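You operate a simulated robot arm through the tools that you are given. There is no shell and no other tool. Be economical: measure what you need, move in short steps, check, and stop when the job is done.

The job below is to be done with a simulated robot arm. You get a single attempt, and the scene is never put back.

TASK
Take the purple order card and put it on top of the pallet sheet. Fetch the green order card and set it on the hold side of the end table. Fetch the label roll from the top of the low grey cabinet and set it on top of the small layer pad. Fetch the medium gauge block and set it on the platter of the check scale. Push the right door of the large cabinet shut. Press the outfeed reset button two times. Switch the yellow lever on. Take the table weight marked "500 g" from the top of the switch cabinet and put it on the yellow mark under the spout. Pull the bench cupboard door open. Any order will do. Set down upright: medium gauge block, table weight. The yellow lever goes to its stop.

The check looks at the end state, three seconds after you hand in, the way a careful person would. Anything else that was tipped, shoved, dropped, spilled or broken makes it a failure. Flat cloth is picked up by pressing the open fingertips on it (5 to 10 N) and closing them slowly along it; thin cloth reads only 2 to 8 mm in the jaws.

THE ROBOT
A 6-joint arm with a two-finger parallel gripper on a trunk, on a base that drives. Base frame: it is fixed to the floor where the robot stands at the start and does not move with it; the origin is under the middle of the robot, x ahead of it, y to its left, z up; the surface under the hand at the start is at about z = 0.85. Readings come in m, rad, newtons and seconds.
With the tool pointing down near the work surface it reaches from about 0.26 to 0.68 m from the robot's upright axis, wherever it stands. Its first joint turns from -2.897 to 2.897 rad. Places, roughly: bench cupboard door [3.9, -2.4, 0.4]; green order card [0.25, 0.25, 0.75]; hold side of the end table [2, -1.2, 0.8]; label roll [-0.5, -2, 1]; medium gauge block [1, -2.25, 0.75]; outfeed reset button [-1.9, -4.2, 1.1]; pallet sheet (26x17x3 cm) [3.1, 0.5, 0.4]; platter of the check scale (26x22 cm) [4.2, -3.04, 0.9]; purple order card [0.5, 0.25, 0.75]; right door of the large cabinet [-2.1, -3.4, 0.9]; small layer pad [-0.5, -2.25, 1]; table weight [0, -7.25, 1]; yellow lever [-0.9, -7.4, 1.2]; yellow mark under the spout (32x20 cm) [-0.16, -9.12, 0.62]. Payload 1.57 kg.
The tool frame sits at the grasp point between the pads (the TCP): z along the fingers, y along the line on which they close. The tips reach 0.03 m beyond it. Largest opening 0.11 m; finger width 0.024, thickness 0.012; the body of the gripper, 0.048 by 0.112 m, starts 0.078 m behind the TCP.
Orientation is that of the tool frame in the base frame, as a unit quaternion [x, y, z, w]. With the fingers straight down and closing along the base's y, the tool's x points along the base's -x, its y along +y and its z along -z.

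THE INTERFACE
- The arm moves only by the tool drive_tool. Its argument "steps" is a list of rows, each a list of 7 numbers: the shift along the tool's x, y, z in units of 300 mm (1.0 is 300 mm), then the turn, a rotation vector about the tool's x, y, z in units of 90 degrees (1.0 is 90 degrees), then the gripper command, from -1 (shut) to 1 (fully open), values between in proportion. In form: [[x, y, z, ax, ay, az, fingers], ...]. A call has 1 to 8 rows; each row is the pose to reach, as a shift and turn from the pose commanded when the call began, along the tool's axes at that moment. A call with a number of a shift or a turn outside -1 to 1 is refused whole. Rows are played at 5 a second. More than 0.05 m and 0.15 rad between two rows, or a gripper value outside its range, and nothing of the call is played. A pose out of reach is approached as far as the arm can. The call stops where the force on the tool passes 40 N (or 10 N more than at its start, if that is more) or the arm is blocked; 0.2 s more then pass. Each finger travels about 0.108 m/s and halts on what it meets, pressing with about 34 N; the grip force reading is that of the motor and also rises with nothing between the fingers. The clock runs only during rows and for 0.2 s after the last one: add rows that repeat a pose to give the fingers time. The reply holds the time, the measured pose of the TCP, the force on the tool along the base axes, the opening and the grip force, in the units named above and with some noise, with the torque about the TCP (base axes, N m) and any sound that the robot's microphone picked up, and new pictures: "pictures" is both (left out), scene, wrist or none.
- Cameras (640 x 400 px; columns grow to the right, rows downward): "scene" is now at [0.0489, 0.1569, 1.6662]; the picture's right is [0.05, -1.00, 0.00], its down [-0.90, -0.05, -0.43] and it looks along [0.43, 0.02, -0.90] (base axes); focal length 258 px, centre (320, 200). "wrist" rides on the gripper at [0.07, 0.016, -0.141] in the tool frame; the picture's right is [-0.23, 0.97, 0.00], its down [-0.86, -0.20, -0.48] and it looks along [-0.47, -0.11, 0.88] (tool axes); focal length 222 px, centre (320, 200). There is no depth. A picture from a camera that has moved, and an enlarged one, comes with that camera's place and axes in the base frame and with its lens. The place of the scene camera against the robot may be out by one fixed shift of up to 0.025 m in any direction.
- move_column(by): slides the trunk up (or, below 0, down) by that many m; the arm and the scene camera ride with it, the base frame stays. It gives what a move gives, with no picture.
- drive_base(legs): drives the robot by 1 to 6 legs, each [ahead, left, turn to the left] in m, m and rad, along the robot's own axes; the way and the turn of a leg run together, so that a leg with both is an arc; at most 1.5 m and 3.142 rad a leg. The arm and the cameras ride along, it lands a little off, and it stops where it bumps. It gives what a move gives, and a new picture of the scene camera.
- head_to(pan, tilt): turns the head with the scene camera to pan (to the left, within 2.094 rad either way) and tilt (down, from -0.506 to 1.204), counted from straight ahead of the robot. It gives what a move gives, and a new picture of the scene camera.
- zoom(camera, box): a new picture of the part [left, top, right, bottom] of that camera's present view, enlarged. It takes no simulated time.
- sign_off(): hands the job in; it is judged then, once.

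Work in short steps. Places have to be worked out from the pictures, the camera data and where the tool is seen: move nearer, look again, correct. Check each grasp and each placing, and mend what went wrong. You have 207 turns and 260 pictures in all, those below and enlarged ones among them. Open the gripper and draw the arm clear of the work before you hand the job in, unless the task says otherwise; then end with one line.

The tools are called after ">>>" by a JSON object that holds its "api" and its "payload". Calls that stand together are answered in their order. drive_tool: Moves the arm, as the interface text tells. Its arguments: {"type":"object","properties":{"steps":{"type":"array"},"pictures":{"type":"string","enum":["both","scene","wrist","none"]}},"required":["steps"]} The other tools are called the same way: move_column (by) slides the trunk up or down; drive_base (legs) drives the base; head_to (pan, tilt) turns the head that bears the scene camera; zoom (camera, box) takes an enlarged picture of a part of a camera's view; sign_off () hands the job in.

At the start:

```text
clock: 0.0
tcp_pos: [0.4108, 0.1958, 1.0901]
tcp_rot: [0.001, 1.0, 0.0, 0.0]
ft_force: [0.0, 0.1, -0.3]
torque: [0.01, -0.02, 0.02]
gripper_width: 0.11
gripper_force: 0.0
trunk travel left (down, up): [-0.275, 0.315]
robot x, y, heading: [0.0008, -0.0023, -0.004]
head pan, tilt: [0.052, 1.129]
```

scene: 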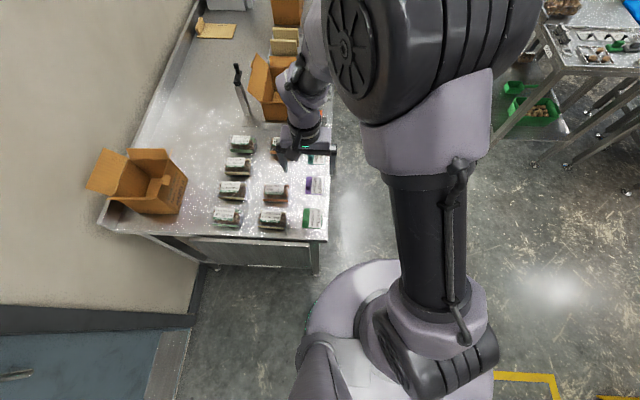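
wrist: 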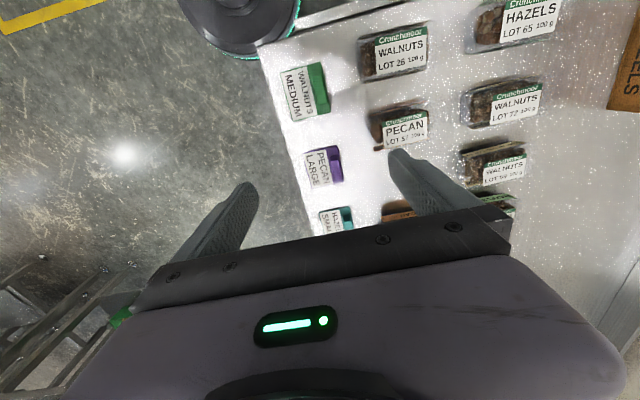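

I start by enlarging the wrist view of the cards to see their shape.

>>> {"api": "zoom", "payload": {"camera": "wrist", "box": [250, 40, 410, 240]}}

>>> {"api": "head_to", "payload": {"pan": -0.6, "tilt": 0.4}}

```text
2.00 times, centred on (330, 140) of wrist
camera zoom: at [0.3399, 0.2115, 1.231], right [0.23, 0.97, 0.0], down [0.86, -0.2, 0.48], along [0.47, -0.11, -0.88], focal length 444 px, centre (300, 320)
```

zoom: 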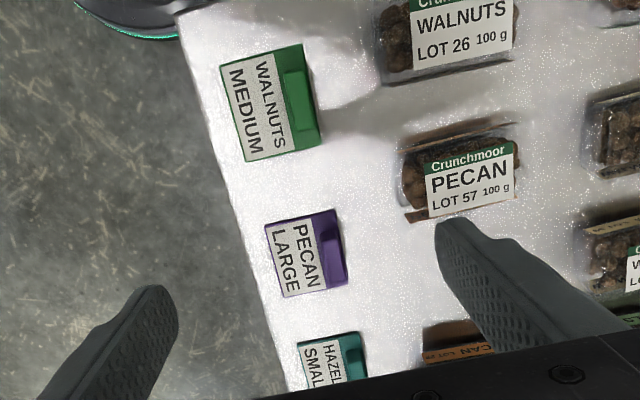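

```text
clock: 1.1
tcp_pos: [0.4111, 0.1946, 1.0905]
tcp_rot: [0.0, 1.0, 0.0, 0.0]
ft_force: [0.7, -0.9, 0.1]
torque: [-0.03, 0.02, 0.02]
gripper_width: 0.1101
gripper_force: 0.1
trunk travel left (down, up): [-0.275, 0.315]
robot x, y, heading: [0.0027, -0.0009, -0.001]
head pan, tilt: [-0.6, 0.4]
camera scene: at [0.0644, 0.1014, 1.7248], right [-0.56, -0.83, 0.0], down [-0.32, 0.22, -0.92], along [0.76, -0.52, -0.39], focal length 258 px, centre (320, 200)
```

scene: 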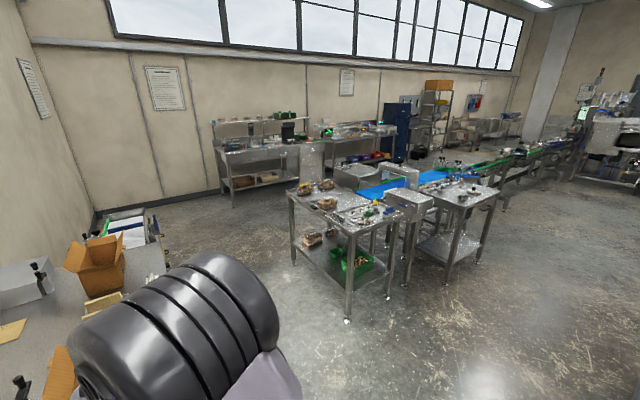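

The cards have a raised rib on the coloured edge, running along base x, so I can pinch it along y. I go nearer above the purple card.

>>> {"api": "drive_tool", "payload": {"steps": [[-0.066, 0.01, 0.117, 0, 0, 0, 0.5], [-0.133, 0.02, 0.233, 0, 0, 0, 0.1], [-0.2, 0.03, 0.35, 0, 0, 0, 0.1], [-0.26, 0.035, 0.43, 0, 0, 0, 0.1]], "pictures": "wrist"}}

```text
clock: 2.1
tcp_pos: [0.4869, 0.2055, 0.9609]
tcp_rot: [-0.001, 1.0, 0.0, 0.0]
ft_force: [-0.2, -0.1, -0.9]
torque: [0.02, 0.04, -0.03]
gripper_width: 0.0606
gripper_force: 0.0
trunk travel left (down, up): [-0.275, 0.315]
robot x, y, heading: [-0.0004, 0.0004, -0.004]
head pan, tilt: [-0.6, 0.4]
camera wrist: at [0.4176, 0.2223, 1.1016], right [0.23, 0.97, 0.0], down [0.86, -0.2, 0.48], along [0.47, -0.11, -0.88], focal length 222 px, centre (320, 200)
```

wrist: 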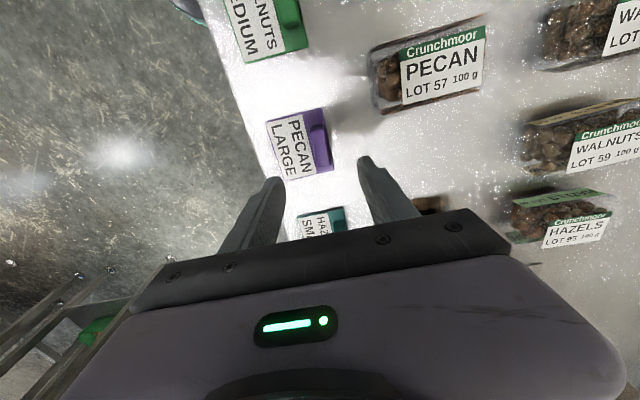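

Triangulating two views puts the rib at about (0.474, 0.207, 0.86). I go down over it with the tips just above the card and look.

>>> {"api": "drive_tool", "payload": {"steps": [[0.043, 0.007, 0.0, 0, 0, 0, 0.0], [0.043, 0.007, 0.12, 0, 0, 0, 0.0], [0.043, 0.007, 0.22, 0, 0, 0, 0.0]], "pictures": "wrist"}}

```text
clock: 2.9
tcp_pos: [0.4752, 0.2067, 0.8949]
tcp_rot: [0.0, 1.0, 0.0, 0.0]
ft_force: [0.4, 0.1, -0.2]
torque: [-0.03, 0.02, 0.01]
gripper_width: 0.0549
gripper_force: 0.1
trunk travel left (down, up): [-0.275, 0.315]
robot x, y, heading: [0.0017, 0.0019, -0.003]
head pan, tilt: [-0.6, 0.4]
camera wrist: at [0.4044, 0.2236, 1.0354], right [0.23, 0.97, 0.0], down [0.86, -0.2, 0.48], along [0.47, -0.11, -0.88], focal length 222 px, centre (320, 200)
```

wrist: 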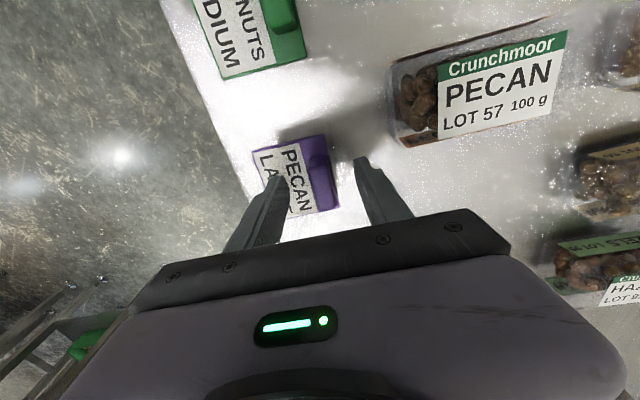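

The rib lies between the tips. I lower about 10 mm more and close.

>>> {"api": "drive_tool", "payload": {"steps": [[0, 0, 0.02, 0, 0, 0, 0.0], [0, 0, 0.035, 0, 0, 0, 0.0], [0, 0, 0.035, 0, 0, 0, -0.5], [0, 0, 0.035, 0, 0, 0, -1], [0, 0, 0.035, 0, 0, 0, -1]], "pictures": "wrist"}}

```text
clock: 4.1
tcp_pos: [0.475, 0.207, 0.8848]
tcp_rot: [0.001, 1.0, 0.0, 0.0]
ft_force: [0.0, 0.1, -0.8]
torque: [0.01, 0.0, 0.02]
gripper_width: 0.0145
gripper_force: 30.7
trunk travel left (down, up): [-0.275, 0.315]
robot x, y, heading: [-0.0018, 0.0006, -0.001]
head pan, tilt: [-0.6, 0.4]
camera wrist: at [0.4042, 0.224, 1.0255], right [0.23, 0.97, 0.0], down [0.86, -0.2, 0.48], along [0.47, -0.11, -0.88], focal length 222 px, centre (320, 200)
```

wrist: 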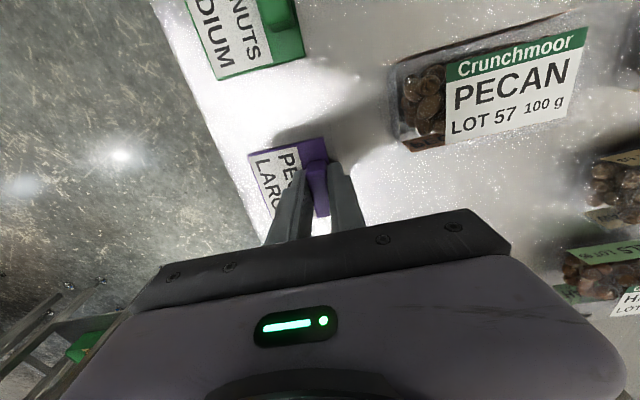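

The rib is held (14.5 mm). I lift the card straight up.

>>> {"api": "drive_tool", "payload": {"steps": [[0, 0, -0.15, 0, 0, 0, -1], [0, 0, -0.3, 0, 0, 0, -1], [0, 0, -0.45, 0, 0, 0, -1], [0, 0, -0.6, 0, 0, 0, -1]], "pictures": "wrist"}}

>>> {"api": "drive_base", "payload": {"legs": [[0, -0.4, 0], [1.4, 0, 0], [1.4, 0, 0]]}}

>>> {"api": "head_to", "payload": {"pan": 0.9, "tilt": 0.8}}

```text
clock: 5.1
tcp_pos: [0.4752, 0.2069, 1.0658]
tcp_rot: [0.0, 1.0, 0.0, 0.0]
ft_force: [-0.2, -0.4, -0.8]
torque: [0.01, 0.03, -0.02]
gripper_width: 0.0143
gripper_force: 31.1
trunk travel left (down, up): [-0.275, 0.315]
robot x, y, heading: [-0.0011, -0.0004, 0.004]
head pan, tilt: [-0.6, 0.4]
camera wrist: at [0.4041, 0.2233, 1.2063], right [0.23, 0.97, 0.0], down [0.86, -0.2, 0.48], along [0.47, -0.11, -0.88], focal length 222 px, centre (320, 200)
```

wrist: 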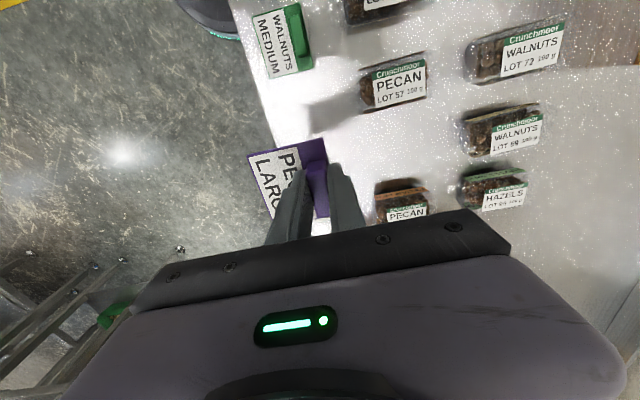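

```text
clock: 20.7
tcp_pos: [3.2674, -0.2005, 1.0637]
tcp_rot: [0.001, 1.0, -0.001, 0.0]
ft_force: [0.0, 0.6, 0.5]
torque: [0.0, 0.02, 0.02]
gripper_width: 0.0145
gripper_force: 30.7
trunk travel left (down, up): [-0.275, 0.315]
robot x, y, heading: [2.7895, -0.4055, -0.004]
head pan, tilt: [-0.6, 0.4]
camera scene: at [2.8558, -0.3039, 1.7249], right [-0.57, -0.82, 0.0], down [-0.32, 0.22, -0.92], along [0.76, -0.52, -0.39], focal length 258 px, centre (320, 200)
```

scene: 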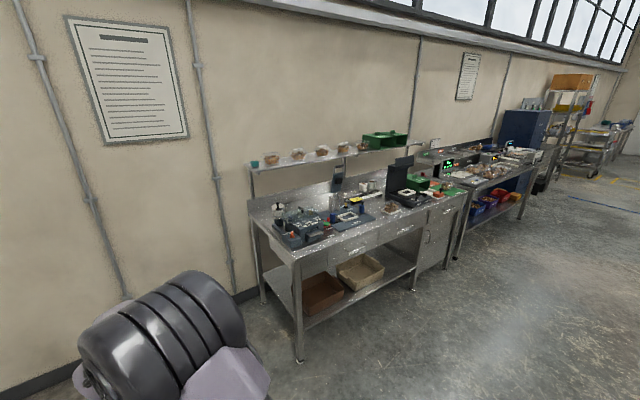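

```text
clock: 22.3
tcp_pos: [3.2672, -0.1999, 1.0644]
tcp_rot: [0.002, 1.0, 0.0, 0.0]
ft_force: [-0.1, -0.6, -0.1]
torque: [-0.02, 0.01, 0.02]
gripper_width: 0.0145
gripper_force: 30.6
trunk travel left (down, up): [-0.275, 0.315]
robot x, y, heading: [2.7933, -0.4017, -0.002]
head pan, tilt: [0.901, 0.799]
camera scene: at [2.8295, -0.1883, 1.6898], right [0.78, -0.62, 0.0], down [-0.45, -0.56, -0.7], along [0.44, 0.54, -0.72], focal length 258 px, centre (320, 200)
```

scene: 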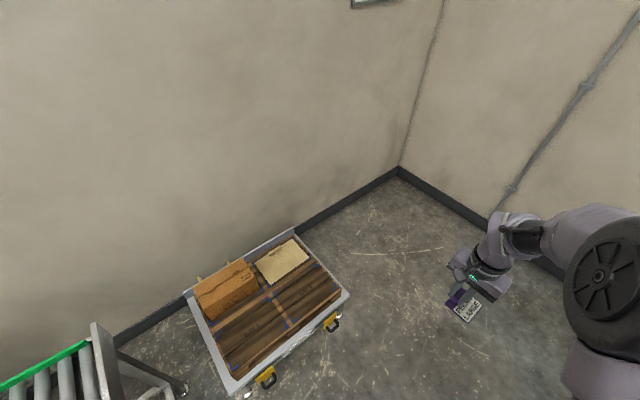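

The pallet sheet is at about (3.16, 0.54, 0.4) on the small pallet. I drive to face it, keeping the base clear of the pallet's near edge (y≈0.15).

>>> {"api": "drive_base", "payload": {"legs": [[0.36, 0, 0], [0, 0, 1.571], [0.26, 0, 0]]}}

>>> {"api": "head_to", "payload": {"pan": 0.1, "tilt": 1.0}}

```text
clock: 29.9
tcp_pos: [2.9588, 0.3356, 1.064]
tcp_rot: [-0.702, 0.712, 0.0, 0.0]
ft_force: [-0.7, -0.4, -0.2]
torque: [-0.03, 0.01, 0.02]
gripper_width: 0.0143
gripper_force: 30.5
trunk travel left (down, up): [-0.275, 0.315]
robot x, y, heading: [3.1567, -0.148, 1.555]
head pan, tilt: [0.901, 0.799]
camera scene: at [2.9615, -0.0967, 1.6898], right [0.63, 0.77, 0.0], down [0.55, -0.45, -0.7], along [-0.54, 0.44, -0.72], focal length 258 px, centre (320, 200)
```

scene: 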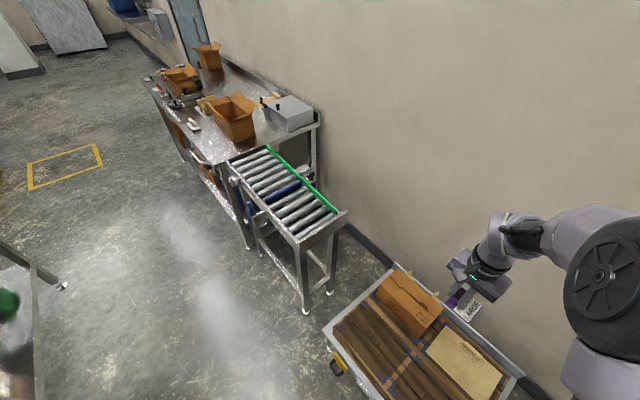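

```text
clock: 31.0
tcp_pos: [2.9586, 0.3336, 1.0646]
tcp_rot: [-0.702, 0.712, 0.001, 0.0]
ft_force: [0.4, -0.4, -0.9]
torque: [0.0, 0.0, -0.01]
gripper_width: 0.0147
gripper_force: 31.0
trunk travel left (down, up): [-0.275, 0.315]
robot x, y, heading: [3.1565, -0.1472, 1.558]
head pan, tilt: [0.099, 1.0]
camera scene: at [3.0181, -0.0796, 1.6747], right [1.0, 0.08, 0.0], down [0.07, -0.84, -0.54], along [-0.05, 0.54, -0.84], focal length 258 px, centre (320, 200)
```

scene: 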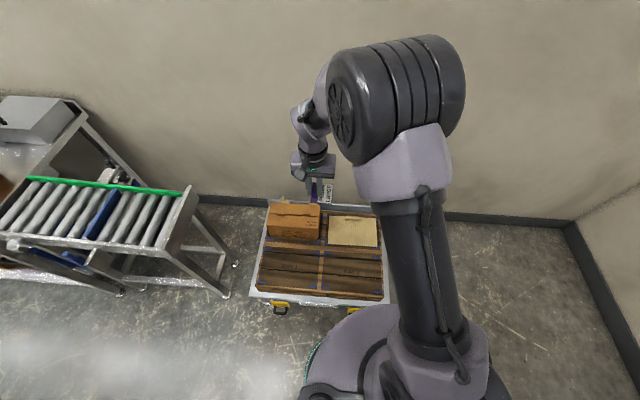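

Sheet centre is about (3.14, 0.55). I nudge 6 cm ahead, lower the trunk, and move the card above the sheet.

>>> {"api": "drive_base", "payload": {"legs": [[0.06, 0, 0]]}}

>>> {"api": "move_column", "payload": {"by": -0.26}}

>>> {"api": "drive_tool", "payload": {"steps": [[-0.08, -0.12, 0, 0, 0, 0, -1], [-0.16, -0.24, 0, 0, 0, 0, -1], [-0.24, -0.36, 0, 0, 0, 0, -1], [-0.33, -0.5, 0, 0, 0, 0, -1], [-0.4, -0.5, 0.1, 0, 0, 0, -1], [-0.4, -0.5, 0.25, 0, 0, 0, -1], [-0.4, -0.5, 0.4, 0, 0, 0, -1], [-0.4, -0.5, 0.5, 0, 0, 0, -1]]}}

```text
clock: 32.0
tcp_pos: [2.9589, 0.3711, 1.0645]
tcp_rot: [-0.701, 0.713, 0.001, 0.001]
ft_force: [-0.4, 0.2, 0.1]
torque: [0.06, 0.01, 0.02]
gripper_width: 0.0145
gripper_force: 30.7
trunk travel left (down, up): [-0.275, 0.315]
robot x, y, heading: [3.1569, -0.1083, 1.556]
head pan, tilt: [0.099, 1.0]
stopped in leg 1: the robot was blocked; the commanded pose is now the measured one
camera scene: at [3.0189, -0.0443, 1.6748], right [1.0, 0.08, 0.0], down [0.07, -0.84, -0.54], along [-0.04, 0.54, -0.84], focal length 258 px, centre (320, 200)
```

scene: 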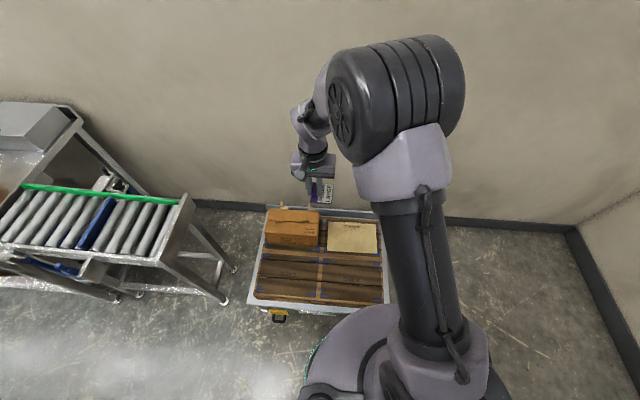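

```text
clock: 34.7
tcp_pos: [2.9597, 0.374, 0.804]
tcp_rot: [-0.701, 0.713, -0.001, 0.0]
ft_force: [-0.1, -0.9, -0.1]
torque: [-0.02, 0.0, -0.03]
gripper_width: 0.0147
gripper_force: 31.1
trunk travel left (down, up): [-0.015, 0.575]
robot x, y, heading: [3.1565, -0.1078, 1.552]
head pan, tilt: [0.099, 1.0]
```

```text
clock: 36.5
tcp_pos: [3.1106, 0.4914, 0.6542]
tcp_rot: [-0.701, 0.713, 0.0, 0.0]
ft_force: [-0.2, 0.4, -0.3]
torque: [-0.01, -0.01, -0.01]
gripper_width: 0.0143
gripper_force: 30.3
trunk travel left (down, up): [-0.015, 0.575]
robot x, y, heading: [3.1566, -0.1074, 1.551]
head pan, tilt: [0.099, 1.0]
camera scene: at [3.019, -0.0399, 1.4146], right [1.0, 0.08, 0.0], down [0.07, -0.84, -0.54], along [-0.04, 0.54, -0.84], focal length 258 px, centre (320, 200)
camera wrist: at [3.0922, 0.4223, 0.7947], right [-0.97, 0.24, 0.0], down [0.21, 0.85, 0.48], along [0.12, 0.46, -0.88], focal length 222 px, centre (320, 200)
```

scene: 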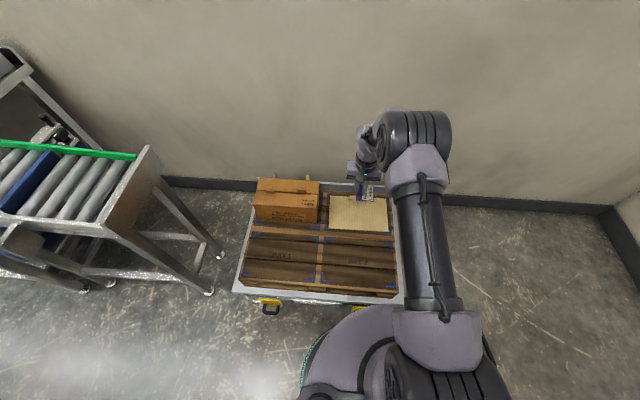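
wrist: 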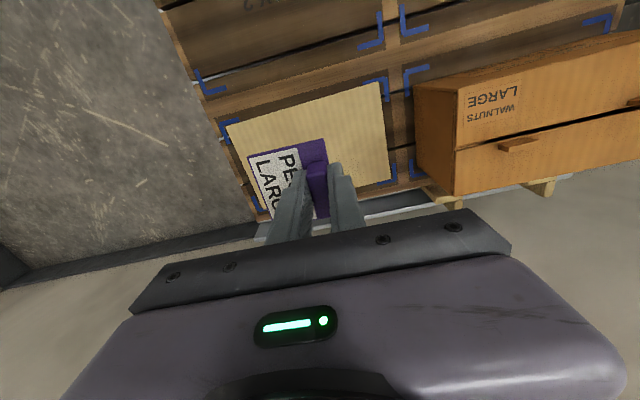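

The pallet stayed put by the look of it; I'm over the sheet. I shift 4 cm further onto it and go down part way.

>>> {"api": "drive_tool", "payload": {"steps": [[-0.07, 0, 0.1, 0, 0, 0, -1], [-0.13, 0, 0.22, 0, 0, 0, -1], [-0.13, 0, 0.36, 0, 0, 0, -1], [-0.13, 0, 0.5, 0, 0, 0, -1], [-0.13, 0, 0.6, 0, 0, 0, -1]]}}

```text
clock: 37.7
tcp_pos: [3.1122, 0.5166, 0.4808]
tcp_rot: [-0.701, 0.713, 0.0, 0.0]
ft_force: [0.4, 0.4, -0.1]
torque: [0.01, 0.02, 0.01]
gripper_width: 0.0143
gripper_force: 30.5
out of reach, approached as far as the arm can: row 5
trunk travel left (down, up): [-0.015, 0.575]
robot x, y, heading: [3.1591, -0.1035, 1.555]
head pan, tilt: [0.099, 1.0]
camera scene: at [3.0189, -0.0398, 1.4146], right [1.0, 0.08, 0.0], down [0.07, -0.84, -0.54], along [-0.04, 0.54, -0.84], focal length 258 px, centre (320, 200)
camera wrist: at [3.0933, 0.4478, 0.6221], right [-0.97, 0.24, 0.0], down [0.21, 0.85, 0.48], along [0.12, 0.46, -0.88], focal length 222 px, centre (320, 200)
```

scene: 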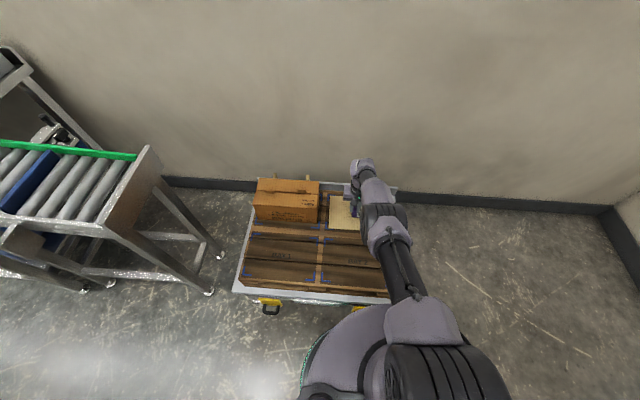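
wrist: 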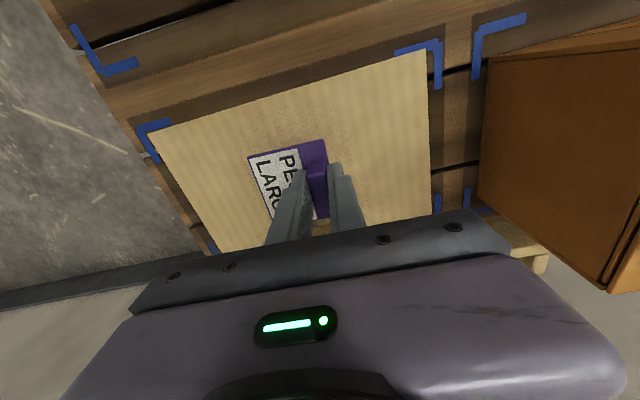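

Card is nicely over the sheet but at the arm's reach limit. I draw back ~2.5 cm and go down gently, plus the trunk's last 1.5 cm.

>>> {"api": "move_column", "payload": {"by": -0.014}}

>>> {"api": "drive_tool", "payload": {"steps": [[0.09, 0, -0.03, 0, 0, 0, -1], [0.09, 0, 0.06, 0, 0, 0, -1], [0.09, 0, 0.1, 0, 0, 0, -1]], "pictures": "wrist"}}

```text
clock: 38.3
tcp_pos: [3.1116, 0.5161, 0.4677]
tcp_rot: [-0.701, 0.713, 0.001, 0.0]
ft_force: [0.7, -0.1, -0.3]
torque: [-0.02, -0.01, -0.03]
gripper_width: 0.0145
gripper_force: 30.5
trunk travel left (down, up): [-0.001, 0.589]
robot x, y, heading: [3.1578, -0.1081, 1.549]
head pan, tilt: [0.099, 1.0]
```

```text
clock: 39.1
tcp_pos: [3.1105, 0.491, 0.4401]
tcp_rot: [-0.701, 0.714, 0.001, 0.002]
ft_force: [-1.0, -5.9, 27.2]
torque: [-0.16, -0.17, 0.09]
gripper_width: 0.0146
gripper_force: 30.8
trunk travel left (down, up): [-0.001, 0.589]
robot x, y, heading: [3.1592, -0.1078, 1.552]
head pan, tilt: [0.099, 1.0]
camera wrist: at [3.093, 0.4211, 0.581], right [-0.97, 0.24, 0.0], down [0.21, 0.85, 0.48], along [0.12, 0.47, -0.88], focal length 222 px, centre (320, 200)
```

wrist: 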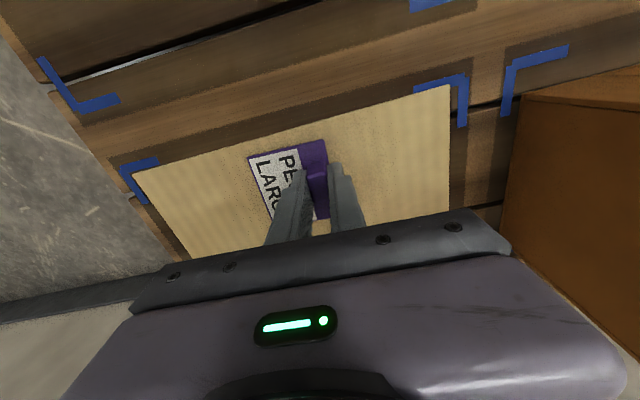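

Touching down, but the card's near edge is only just inside the sheet. I lift 1 cm, push 1.5 cm further on, and set down again.

>>> {"api": "drive_tool", "payload": {"steps": [[0, 0, -0.04, 0, 0, 0, -1], [-0.06, 0, -0.04, 0, 0, 0, -1], [-0.06, 0, -0.015, 0, 0, 0, -1], [-0.06, 0, -0.005, 0, 0, 0, -1]], "pictures": "wrist"}}

```text
clock: 40.1
tcp_pos: [3.1119, 0.5036, 0.4439]
tcp_rot: [-0.701, 0.713, 0.0, 0.0]
ft_force: [-0.1, -0.3, 0.3]
torque: [0.03, 0.0, 0.01]
gripper_width: 0.0145
gripper_force: 30.9
out of reach, approached as far as the arm can: row 3, 4
trunk travel left (down, up): [-0.001, 0.589]
robot x, y, heading: [3.156, -0.1029, 1.554]
head pan, tilt: [0.099, 1.0]
camera wrist: at [3.0932, 0.4357, 0.5851], right [-0.97, 0.24, 0.0], down [0.21, 0.85, 0.48], along [0.12, 0.46, -0.88], focal length 222 px, centre (320, 200)
```

wrist: 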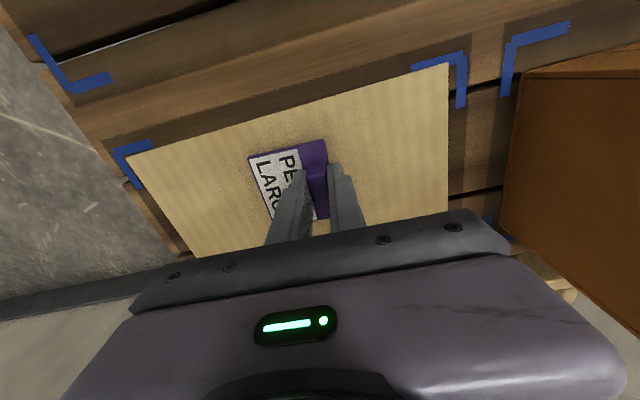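

The card hangs 3 mm over the sheet, well inside. I release it there and rise.

>>> {"api": "drive_tool", "payload": {"steps": [[0.01, 0, 0.003, 0, 0, 0, -0.9], [0.01, 0, 0.003, 0, 0, 0, -0.4], [0.01, 0, 0.003, 0, 0, 0, -0.2], [0.01, 0, -0.1, 0, 0, 0, -0.2], [0.01, 0, -0.25, 0, 0, 0, -0.2], [0.05, 0, -0.4, 0, 0, 0, -0.2]], "pictures": "wrist"}}

```text
clock: 41.5
tcp_pos: [3.1107, 0.4895, 0.5646]
tcp_rot: [-0.701, 0.713, 0.0, 0.0]
ft_force: [0.2, 0.6, -0.1]
torque: [-0.01, 0.0, -0.01]
gripper_width: 0.044
gripper_force: 0.0
trunk travel left (down, up): [-0.001, 0.589]
robot x, y, heading: [3.1575, -0.1076, 1.556]
head pan, tilt: [0.099, 1.0]
camera wrist: at [3.0933, 0.421, 0.7049], right [-0.97, 0.24, 0.0], down [0.21, 0.85, 0.48], along [0.12, 0.46, -0.88], focal length 222 px, centre (320, 200)
```

wrist: 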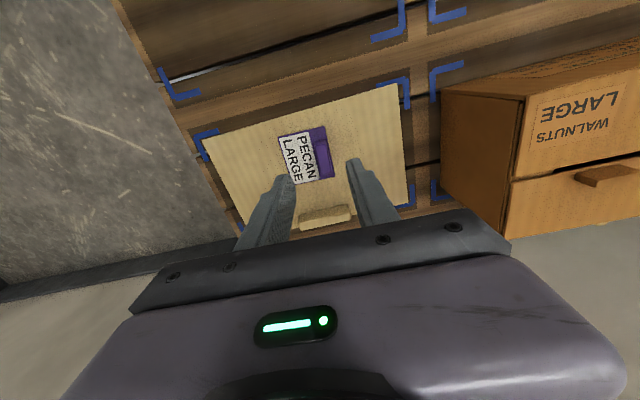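

The purple card lies well on the sheet. I raise the trunk, back off and drive back to the green card.

>>> {"api": "move_column", "payload": {"by": 0.274}}

>>> {"api": "drive_base", "payload": {"legs": [[-0.28, 0, 0], [0, 0, -1.555], [-1.5, 0, 0], [-1.5, 0, 0]]}}

```text
clock: 44.3
tcp_pos: [3.1118, 0.4892, 0.8383]
tcp_rot: [-0.701, 0.714, 0.0, 0.0]
ft_force: [0.0, -0.6, 0.3]
torque: [0.03, -0.02, 0.03]
gripper_width: 0.044
gripper_force: 0.0
trunk travel left (down, up): [-0.275, 0.315]
robot x, y, heading: [3.1561, -0.1079, 1.555]
head pan, tilt: [0.099, 1.0]
```

```text
clock: 64.1
tcp_pos: [0.7616, -0.313, 0.8378]
tcp_rot: [0.005, 1.0, 0.0, 0.0]
ft_force: [-0.1, -0.1, 0.7]
torque: [-0.03, 0.01, -0.01]
gripper_width: 0.0438
gripper_force: 0.0
trunk travel left (down, up): [-0.275, 0.315]
robot x, y, heading: [0.1671, -0.3617, -0.006]
head pan, tilt: [0.099, 1.0]
camera scene: at [0.2256, -0.2022, 1.6747], right [0.09, -1.0, 0.0], down [-0.84, -0.07, -0.54], along [0.54, 0.05, -0.84], focal length 258 px, centre (320, 200)
```

scene: 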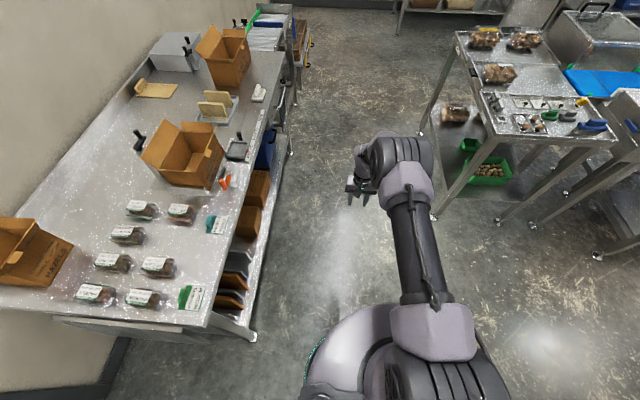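

Green card's at about (0.36, 0.207). I raise and retract the tool, then drive back to the starting spot.

>>> {"api": "drive_tool", "payload": {"steps": [[0, 0, -0.16, 0, 0, 0, -0.2], [0.1, 0, -0.32, 0, 0, 0, -0.2], [0.2, 0, -0.45, 0, 0, 0, -0.2], [0.33, 0.07, -0.5, 0, 0, 0, -0.1], [0.48, 0.1, -0.5, 0, 0, 0, 0], [0.63, 0.12, -0.5, 0, 0, 0, 0]], "pictures": "none"}}

>>> {"api": "drive_base", "payload": {"legs": [[-0.17, 0, 0], [0, 0.3, 0]]}}

```text
refused: row 2 steps farther than a row can; nothing moved
```

```text
clock: 67.2
tcp_pos: [0.5951, -0.0109, 0.8373]
tcp_rot: [0.004, 1.0, -0.001, 0.0]
ft_force: [-0.2, 0.5, 0.7]
torque: [-0.01, 0.02, 0.02]
gripper_width: 0.0442
gripper_force: 0.1
trunk travel left (down, up): [-0.275, 0.315]
robot x, y, heading: [-0.0018, -0.0595, -0.005]
head pan, tilt: [0.099, 1.0]
camera scene: at [0.0587, 0.0987, 1.6746], right [0.09, -1.0, 0.0], down [-0.84, -0.08, -0.54], along [0.54, 0.05, -0.84], focal length 258 px, centre (320, 200)
```

scene: 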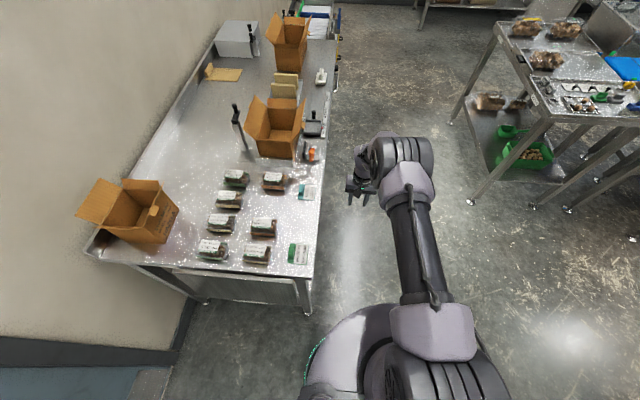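

No bump; the tool is still beside the table. I raise it first, then cross over the card.

>>> {"api": "drive_tool", "payload": {"steps": [[0, 0, -0.16, 0, 0, 0, 0], [0, 0, -0.32, 0, 0, 0, 0], [0.05, 0, -0.47, 0, 0, 0, 0], [0.2, 0, -0.52, 0, 0, 0, 0], [0.35, 0.02, -0.54, 0, 0, 0, 0], [0.46, 0.13, -0.54, 0, 0, 0, 0], [0.56, 0.25, -0.54, 0, 0, 0, 0], [0.66, 0.37, -0.54, 0, 0, 0, 0]], "pictures": "none"}}

>>> {"api": "drive_tool", "payload": {"steps": [[0.05, 0.1, 0, 0, 0, 0, 0], [0.1, 0.22, 0, 0, 0, 0, 0], [0.1, 0.34, 0, 0, 0, 0, 0]], "pictures": "wrist"}}

```text
clock: 69.0
tcp_pos: [0.3961, 0.1028, 0.9986]
tcp_rot: [0.004, 1.0, 0.001, -0.001]
ft_force: [-0.4, -0.7, 0.9]
torque: [-0.01, -0.02, -0.01]
gripper_width: 0.0553
gripper_force: 0.1
trunk travel left (down, up): [-0.275, 0.315]
robot x, y, heading: [-0.0032, -0.0616, -0.009]
head pan, tilt: [0.099, 1.0]
```

```text
clock: 69.8
tcp_pos: [0.3695, 0.2034, 0.9987]
tcp_rot: [0.004, 1.0, 0.0, 0.0]
ft_force: [1.1, -0.7, 0.6]
torque: [-0.02, 0.01, -0.01]
gripper_width: 0.0551
gripper_force: 0.1
trunk travel left (down, up): [-0.275, 0.315]
robot x, y, heading: [-0.0018, -0.0626, -0.005]
head pan, tilt: [0.099, 1.0]
camera wrist: at [0.2984, 0.2222, 1.1402], right [0.24, 0.97, 0.0], down [0.85, -0.21, 0.48], along [0.47, -0.11, -0.88], focal length 222 px, centre (320, 200)
```

wrist: 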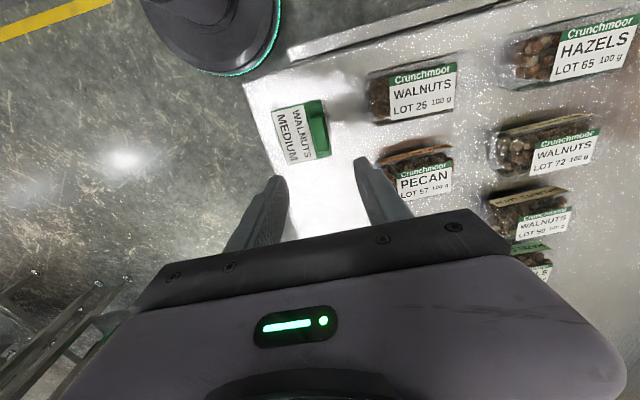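

Rib at (0.3525, 0.207). I go down and grasp it.

>>> {"api": "drive_tool", "payload": {"steps": [[0.057, 0.01, 0.1, 0, 0, 0, 0], [0.057, 0.01, 0.22, 0, 0, 0, 0], [0.057, 0.01, 0.32, 0, 0, 0, 0], [0.057, 0.01, 0.378, 0, 0, 0, 0], [0.057, 0.01, 0.378, 0, 0, 0, -0.5], [0.057, 0.01, 0.378, 0, 0, 0, -1], [0.057, 0.01, 0.378, 0, 0, 0, -1], [0.057, 0.01, 0.23, 0, 0, 0, -1]], "pictures": "wrist"}}

```text
clock: 71.6
tcp_pos: [0.3501, 0.2066, 0.9318]
tcp_rot: [0.003, 1.0, 0.0, 0.0]
ft_force: [-0.4, -0.4, -0.4]
torque: [0.0, -0.06, -0.01]
gripper_width: 0.0144
gripper_force: 30.6
trunk travel left (down, up): [-0.275, 0.315]
robot x, y, heading: [0.0029, -0.0673, -0.009]
head pan, tilt: [0.099, 1.0]
camera wrist: at [0.2802, 0.2239, 1.0722], right [0.23, 0.97, 0.0], down [0.85, -0.21, 0.48], along [0.47, -0.11, -0.88], focal length 222 px, centre (320, 200)
```

wrist: 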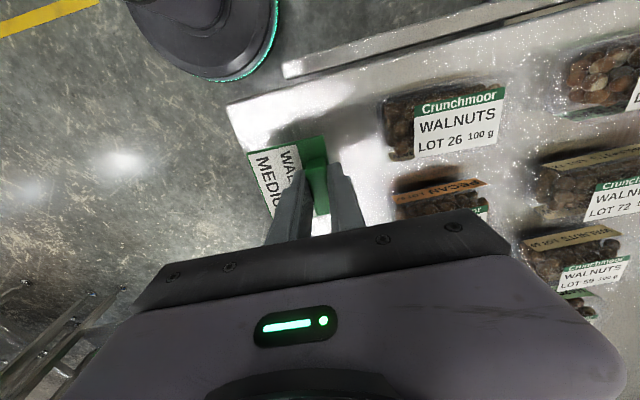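

Held. I lift it higher and drive along the aisle towards the end table.

>>> {"api": "drive_tool", "payload": {"steps": [[0, 0, -0.15, 0, 0, 0, -1], [0, 0, -0.3, 0, 0, 0, -1], [0, 0, -0.4, 0, 0, 0, -1]], "pictures": "none"}}

>>> {"api": "drive_base", "payload": {"legs": [[0, -0.35, 0], [1.4, 0, 0]]}}

>>> {"api": "head_to", "payload": {"pan": -1.1, "tilt": 0.75}}

```text
clock: 72.4
tcp_pos: [0.3503, 0.2072, 1.0509]
tcp_rot: [0.004, 1.0, 0.0, 0.0]
ft_force: [-0.2, -0.3, 0.0]
torque: [0.0, 0.01, 0.0]
gripper_width: 0.0145
gripper_force: 30.2
trunk travel left (down, up): [-0.275, 0.315]
robot x, y, heading: [0.0022, -0.0616, -0.008]
head pan, tilt: [0.099, 1.0]
```

```text
clock: 81.2
tcp_pos: [1.7379, -0.149, 1.0505]
tcp_rot: [0.002, 1.0, 0.0, -0.001]
ft_force: [-0.3, -0.7, -0.9]
torque: [-0.03, 0.03, -0.03]
gripper_width: 0.0146
gripper_force: 30.9
trunk travel left (down, up): [-0.275, 0.315]
robot x, y, heading: [1.389, -0.4219, -0.006]
head pan, tilt: [0.099, 1.0]
camera scene: at [1.4465, -0.26, 1.6746], right [0.09, -1.0, 0.0], down [-0.84, -0.08, -0.54], along [0.54, 0.05, -0.84], focal length 258 px, centre (320, 200)
```

scene: 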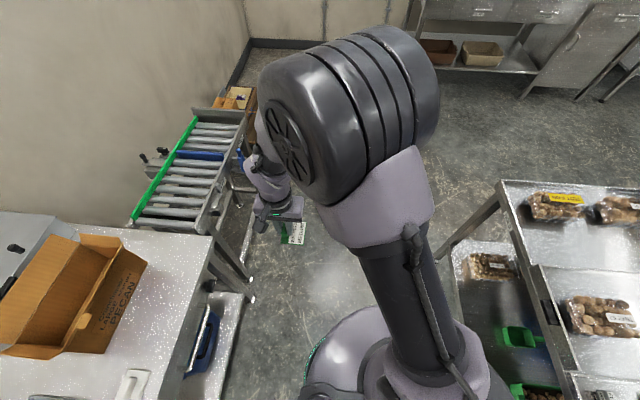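

```text
clock: 82.6
tcp_pos: [1.7387, -0.15, 1.0511]
tcp_rot: [0.002, 1.0, 0.0, 0.0]
ft_force: [0.1, 0.1, -0.1]
torque: [0.0, -0.02, -0.02]
gripper_width: 0.0147
gripper_force: 30.7
trunk travel left (down, up): [-0.275, 0.315]
robot x, y, heading: [1.3884, -0.4185, -0.003]
head pan, tilt: [-1.1, 0.75]
camera scene: at [1.4142, -0.3406, 1.6938], right [-0.89, -0.45, 0.0], down [-0.31, 0.61, -0.73], along [0.33, -0.65, -0.68], focal length 258 px, centre (320, 200)
```

scene: 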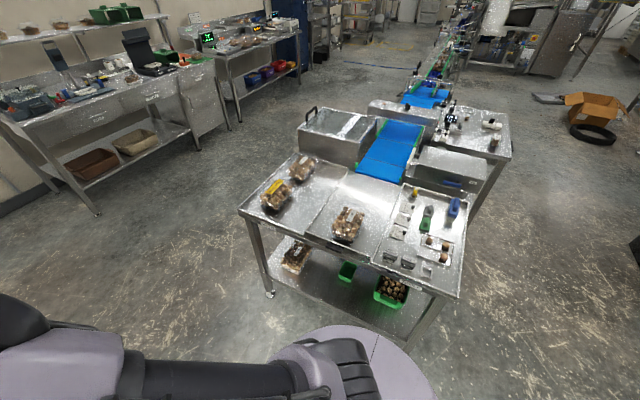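

I enlarge the end table to find which side is "hold".

>>> {"api": "zoom", "payload": {"camera": "scene", "box": [230, 130, 480, 300]}}

```text
2.35 times, centred on (355, 215) of scene
camera zoom: at [1.4142, -0.3406, 1.6938], right [-0.89, -0.45, 0.0], down [-0.31, 0.61, -0.73], along [0.33, -0.65, -0.68], focal length 606 px, centre (238, 165)
```

zoom: 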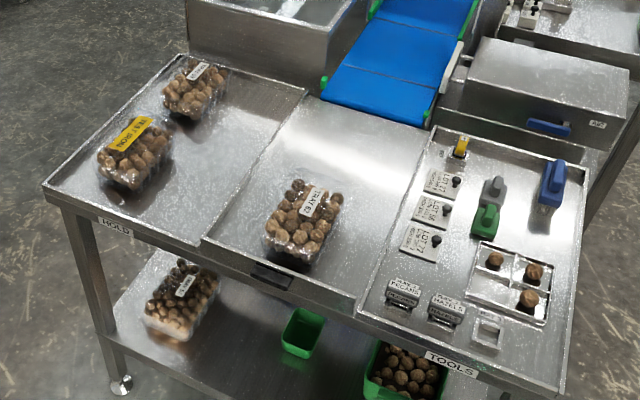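

The left side (larger x) is marked HOLD, spanning about x 1.81–2.17, y −1.5…−0.95, with free room near (1.89, −1.2). I drive to face it.

>>> {"api": "drive_base", "payload": {"legs": [[0.51, 0, 0], [0, 0, -1.565], [0.18, 0, 0]]}}

>>> {"api": "head_to", "payload": {"pan": 0.1, "tilt": 0.95}}

```text
clock: 90.5
tcp_pos: [2.1647, -0.9565, 1.0509]
tcp_rot: [0.713, 0.701, 0.0, 0.001]
ft_force: [-0.3, -0.6, -0.4]
torque: [0.04, -0.01, -0.02]
gripper_width: 0.0146
gripper_force: 30.4
trunk travel left (down, up): [-0.275, 0.315]
robot x, y, heading: [1.8971, -0.6022, -1.592]
head pan, tilt: [-1.1, 0.75]
camera scene: at [1.9703, -0.6086, 1.6938], right [-0.44, 0.9, 0.0], down [0.61, 0.3, -0.73], along [-0.66, -0.32, -0.68], focal length 258 px, centre (320, 200)
```

scene: 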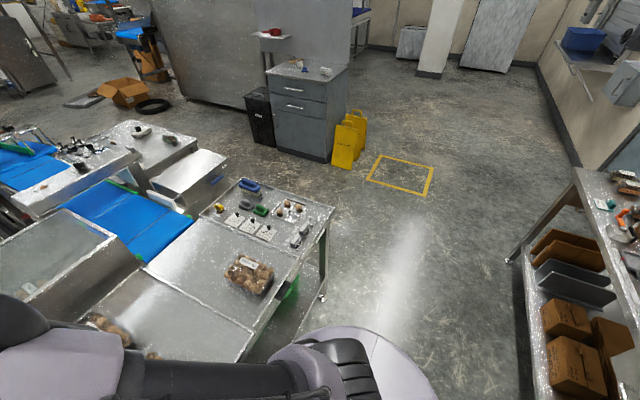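

```text
clock: 91.9
tcp_pos: [2.1637, -0.9557, 1.0506]
tcp_rot: [0.712, 0.702, 0.0, 0.0]
ft_force: [0.1, 0.2, -0.6]
torque: [-0.03, 0.04, 0.01]
gripper_width: 0.0142
gripper_force: 30.6
trunk travel left (down, up): [-0.275, 0.315]
robot x, y, heading: [1.8975, -0.6042, -1.587]
head pan, tilt: [0.099, 0.949]
camera scene: at [2.0507, -0.6432, 1.6783], right [-1.0, -0.08, 0.0], down [-0.07, 0.81, -0.58], along [0.05, -0.58, -0.81], focal length 258 px, centre (320, 200)
```

scene: 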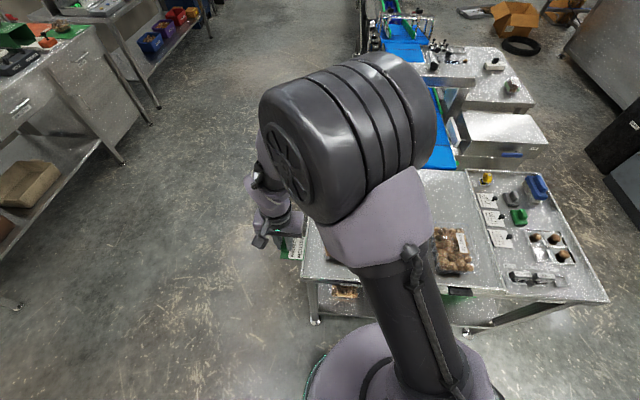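

I move the card over the hold side's free spot.

>>> {"api": "drive_tool", "payload": {"steps": [[-0.11, -0.115, 0, 0, 0, 0, -1], [-0.22, -0.23, 0, 0, 0, 0, -1], [-0.33, -0.345, 0, 0, 0, 0, -1], [-0.44, -0.46, 0, 0, 0, 0, -1], [-0.55, -0.575, 0, 0, 0, 0, -1], [-0.66, -0.69, 0, 0, 0, 0, -1], [-0.76, -0.8, 0, 0, 0, 0, -1], [-0.795, -0.816, 0.1, 0, 0, 0, -1]]}}

```text
clock: 93.7
tcp_pos: [1.9149, -1.1901, 1.0201]
tcp_rot: [0.712, 0.702, 0.0, 0.0]
ft_force: [0.5, -0.6, -0.4]
torque: [-0.02, 0.0, 0.01]
gripper_width: 0.0145
gripper_force: 31.0
trunk travel left (down, up): [-0.275, 0.315]
robot x, y, heading: [1.8945, -0.6048, -1.583]
head pan, tilt: [0.099, 0.949]
camera scene: at [2.0511, -0.644, 1.6782], right [-1.0, -0.08, 0.0], down [-0.07, 0.81, -0.58], along [0.05, -0.58, -0.81], focal length 258 px, centre (320, 200)
camera wrist: at [1.9316, -1.1204, 1.1611], right [0.97, -0.24, 0.0], down [-0.21, -0.85, 0.48], along [-0.12, -0.46, -0.88], focal length 222 px, centre (320, 200)
```

scene: 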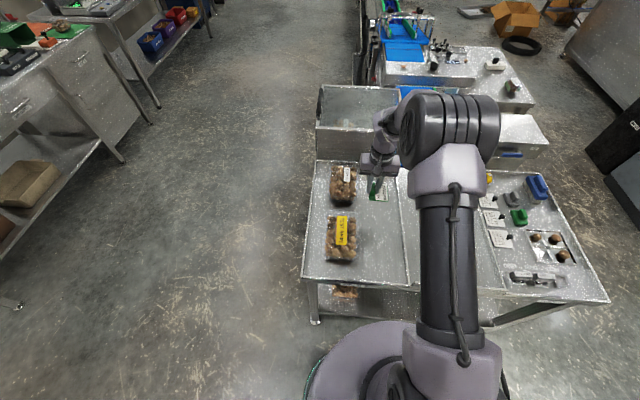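
wrist: 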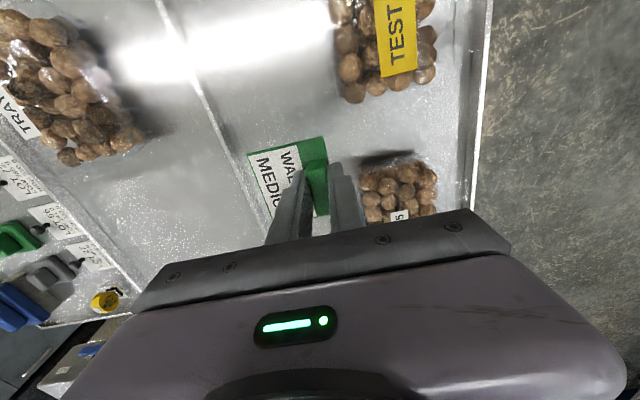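

Position looks free between the bags and the divider. I lower towards the surface, slow at the end.

>>> {"api": "drive_tool", "payload": {"steps": [[0, 0, 0.15, 0, 0, 0, -1], [0, 0, 0.3, 0, 0, 0, -1], [0, 0, 0.43, 0, 0, 0, -1], [0, 0, 0.48, 0, 0, 0, -1], [0, 0, 0.51, 0, 0, 0, -1]], "pictures": "wrist"}}

```text
clock: 94.9
tcp_pos: [1.9148, -1.1896, 0.8689]
tcp_rot: [0.713, 0.702, 0.0, 0.001]
ft_force: [0.0, 0.0, 0.3]
torque: [-0.01, -0.04, 0.01]
gripper_width: 0.0146
gripper_force: 30.3
trunk travel left (down, up): [-0.275, 0.315]
robot x, y, heading: [1.8967, -0.6027, -1.588]
head pan, tilt: [0.099, 0.949]
camera wrist: at [1.9316, -1.12, 1.0088], right [0.97, -0.24, 0.0], down [-0.21, -0.85, 0.48], along [-0.12, -0.46, -0.88], focal length 222 px, centre (320, 200)
```

wrist: 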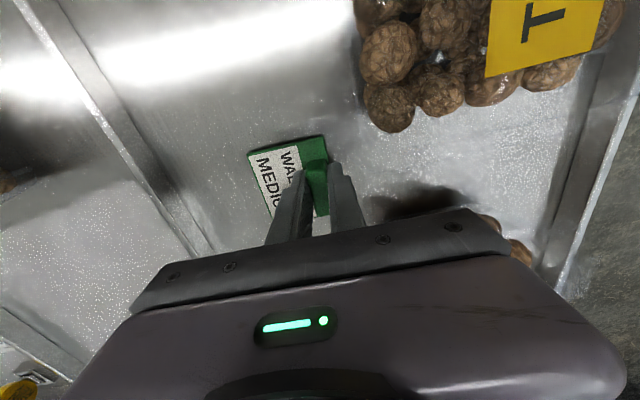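

Still a bit above the surface; I lower in 5 mm rows until a light touch.

>>> {"api": "drive_tool", "payload": {"steps": [[0, 0, 0.02, 0, 0, 0, -1], [0, 0, 0.04, 0, 0, 0, -1], [0, 0, 0.06, 0, 0, 0, -1], [0, 0, 0.08, 0, 0, 0, -1]], "pictures": "none"}}

```text
clock: 95.5
tcp_pos: [1.916, -1.191, 0.8632]
tcp_rot: [0.712, 0.702, -0.003, 0.003]
ft_force: [-0.4, 9.7, 22.1]
torque: [0.29, 0.17, -0.1]
gripper_width: 0.0147
gripper_force: 30.8
trunk travel left (down, up): [-0.275, 0.315]
robot x, y, heading: [1.9007, -0.6035, -1.584]
head pan, tilt: [0.099, 0.949]
stopped in row 3: the force on the tool passed its limit at 51 N (the readings are from after the stop); the commanded pose is now the measured one
```

Touched down. I ease 2 mm, open, and rise.

>>> {"api": "drive_tool", "payload": {"steps": [[0, 0, -0.005, 0, 0, 0, -1], [0, 0, -0.005, 0, 0, 0, -0.6], [0, 0, -0.005, 0, 0, 0, -0.35], [0, 0, -0.005, 0, 0, 0, -0.35], [0, 0, -0.13, 0, 0, 0, -0.35], [0, 0, -0.29, 0, 0, 0, -0.35], [0, 0, -0.45, 0, 0, 0, -0.35], [0, 0, -0.6, 0, 0, 0, -0.35]], "pictures": "wrist"}}

```text
clock: 97.3
tcp_pos: [1.9146, -1.1905, 1.0395]
tcp_rot: [0.713, 0.701, -0.002, 0.002]
ft_force: [-0.4, 0.7, -0.1]
torque: [0.0, -0.01, 0.02]
gripper_width: 0.0356
gripper_force: 0.1
trunk travel left (down, up): [-0.275, 0.315]
robot x, y, heading: [1.8994, -0.6052, -1.589]
head pan, tilt: [0.099, 0.949]
camera wrist: at [1.9319, -1.119, 1.1811], right [0.97, -0.24, 0.0], down [-0.21, -0.85, 0.48], along [-0.12, -0.47, -0.88], focal length 222 px, centre (320, 200)
```

wrist: 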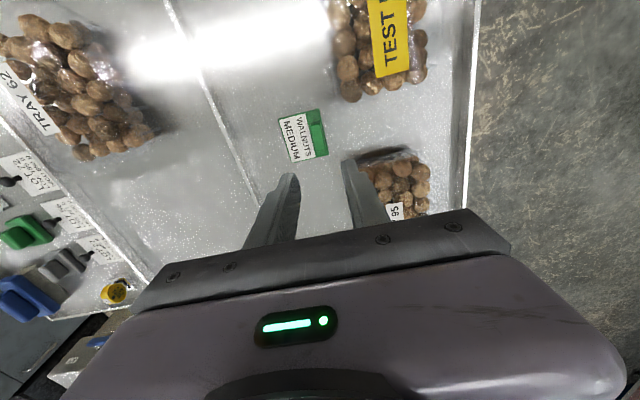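

The green card is set. I retract the tool and look towards the second island table for the gauge blocks.

>>> {"api": "drive_tool", "payload": {"steps": [[0.15, 0, 0, 0, 0, 0, -0.35], [0.3, 0, 0, 0, 0, 0, -0.35], [0.45, 0, 0, 0, 0, 0, -0.35], [0.6, 0, 0, 0, 0, 0, -0.35]], "pictures": "none"}}

>>> {"api": "drive_base", "payload": {"legs": [[-0.15, 0, 0], [0, -1.35, 0]]}}

>>> {"api": "head_to", "payload": {"pan": 0.25, "tilt": 0.55}}

```text
clock: 98.3
tcp_pos: [1.917, -1.0097, 1.0389]
tcp_rot: [0.713, 0.701, -0.002, 0.002]
ft_force: [-0.1, -0.1, -0.2]
torque: [-0.05, -0.01, 0.03]
gripper_width: 0.0356
gripper_force: 0.0
trunk travel left (down, up): [-0.275, 0.315]
robot x, y, heading: [1.8948, -0.6052, -1.589]
head pan, tilt: [0.099, 0.949]
```

```text
clock: 106.1
tcp_pos: [0.5537, -0.8407, 1.0387]
tcp_rot: [0.713, 0.701, -0.002, 0.003]
ft_force: [0.5, 0.2, 0.6]
torque: [-0.05, -0.02, -0.04]
gripper_width: 0.0358
gripper_force: 0.0
trunk travel left (down, up): [-0.275, 0.315]
robot x, y, heading: [0.5324, -0.4316, -1.587]
head pan, tilt: [0.099, 0.949]
camera scene: at [0.6876, -0.4726, 1.6783], right [-1.0, -0.08, 0.0], down [-0.07, 0.81, -0.58], along [0.05, -0.58, -0.81], focal length 258 px, centre (320, 200)
```

scene: 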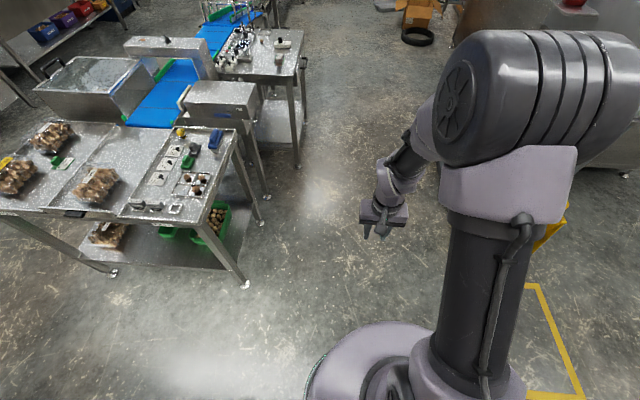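

```text
clock: 107.0
tcp_pos: [0.5554, -0.8411, 1.0386]
tcp_rot: [0.714, 0.7, -0.001, 0.002]
ft_force: [0.0, -0.3, 0.0]
torque: [-0.01, 0.01, 0.01]
gripper_width: 0.0354
gripper_force: 0.1
trunk travel left (down, up): [-0.275, 0.315]
robot x, y, heading: [0.5364, -0.4309, -1.584]
head pan, tilt: [0.25, 0.55]
camera scene: at [0.7026, -0.4875, 1.7111], right [-0.97, -0.23, 0.0], down [-0.12, 0.51, -0.85], along [0.2, -0.83, -0.52], focal length 258 px, centre (320, 200)
```

scene: 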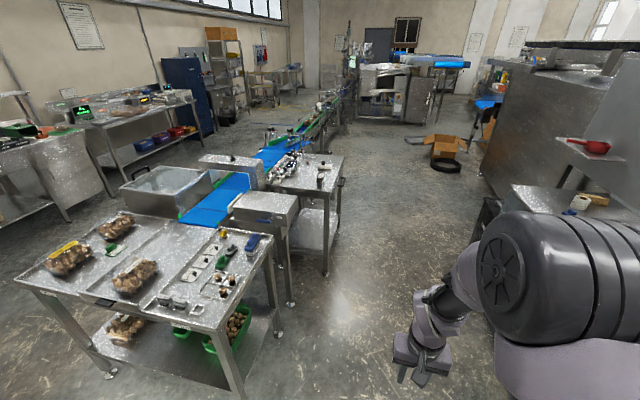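

The second island table (by the detector) is at about (1.1, −2.2). I enlarge it.

>>> {"api": "zoom", "payload": {"camera": "scene", "box": [230, 130, 360, 211]}}

>>> {"api": "zoom", "payload": {"camera": "scene", "box": [480, 60, 640, 220]}}

```text
4.92 times, centred on (295, 170) of scene
camera zoom: at [0.7026, -0.4875, 1.7111], right [-0.97, -0.23, 0.0], down [-0.12, 0.51, -0.85], along [0.2, -0.83, -0.52], focal length 1268 px, centre (443, 345)
```

zoom: 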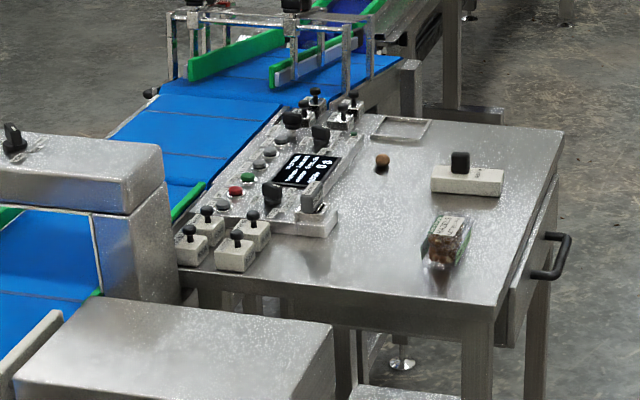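

```text
2.50 times, centred on (560, 140) of scene
camera zoom: at [0.7026, -0.4875, 1.7111], right [-0.97, -0.23, 0.0], down [-0.12, 0.51, -0.85], along [0.2, -0.83, -0.52], focal length 644 px, centre (-280, 350)
```

zoom: 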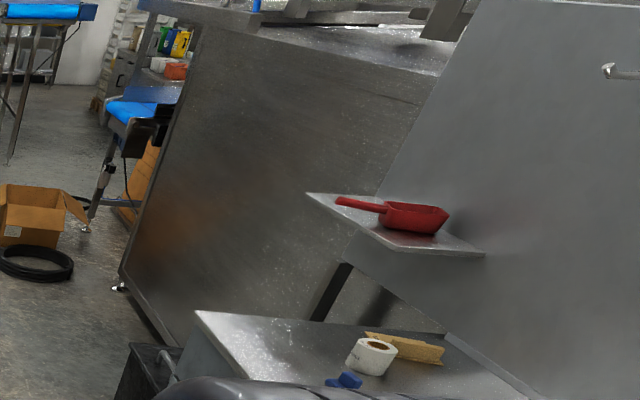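

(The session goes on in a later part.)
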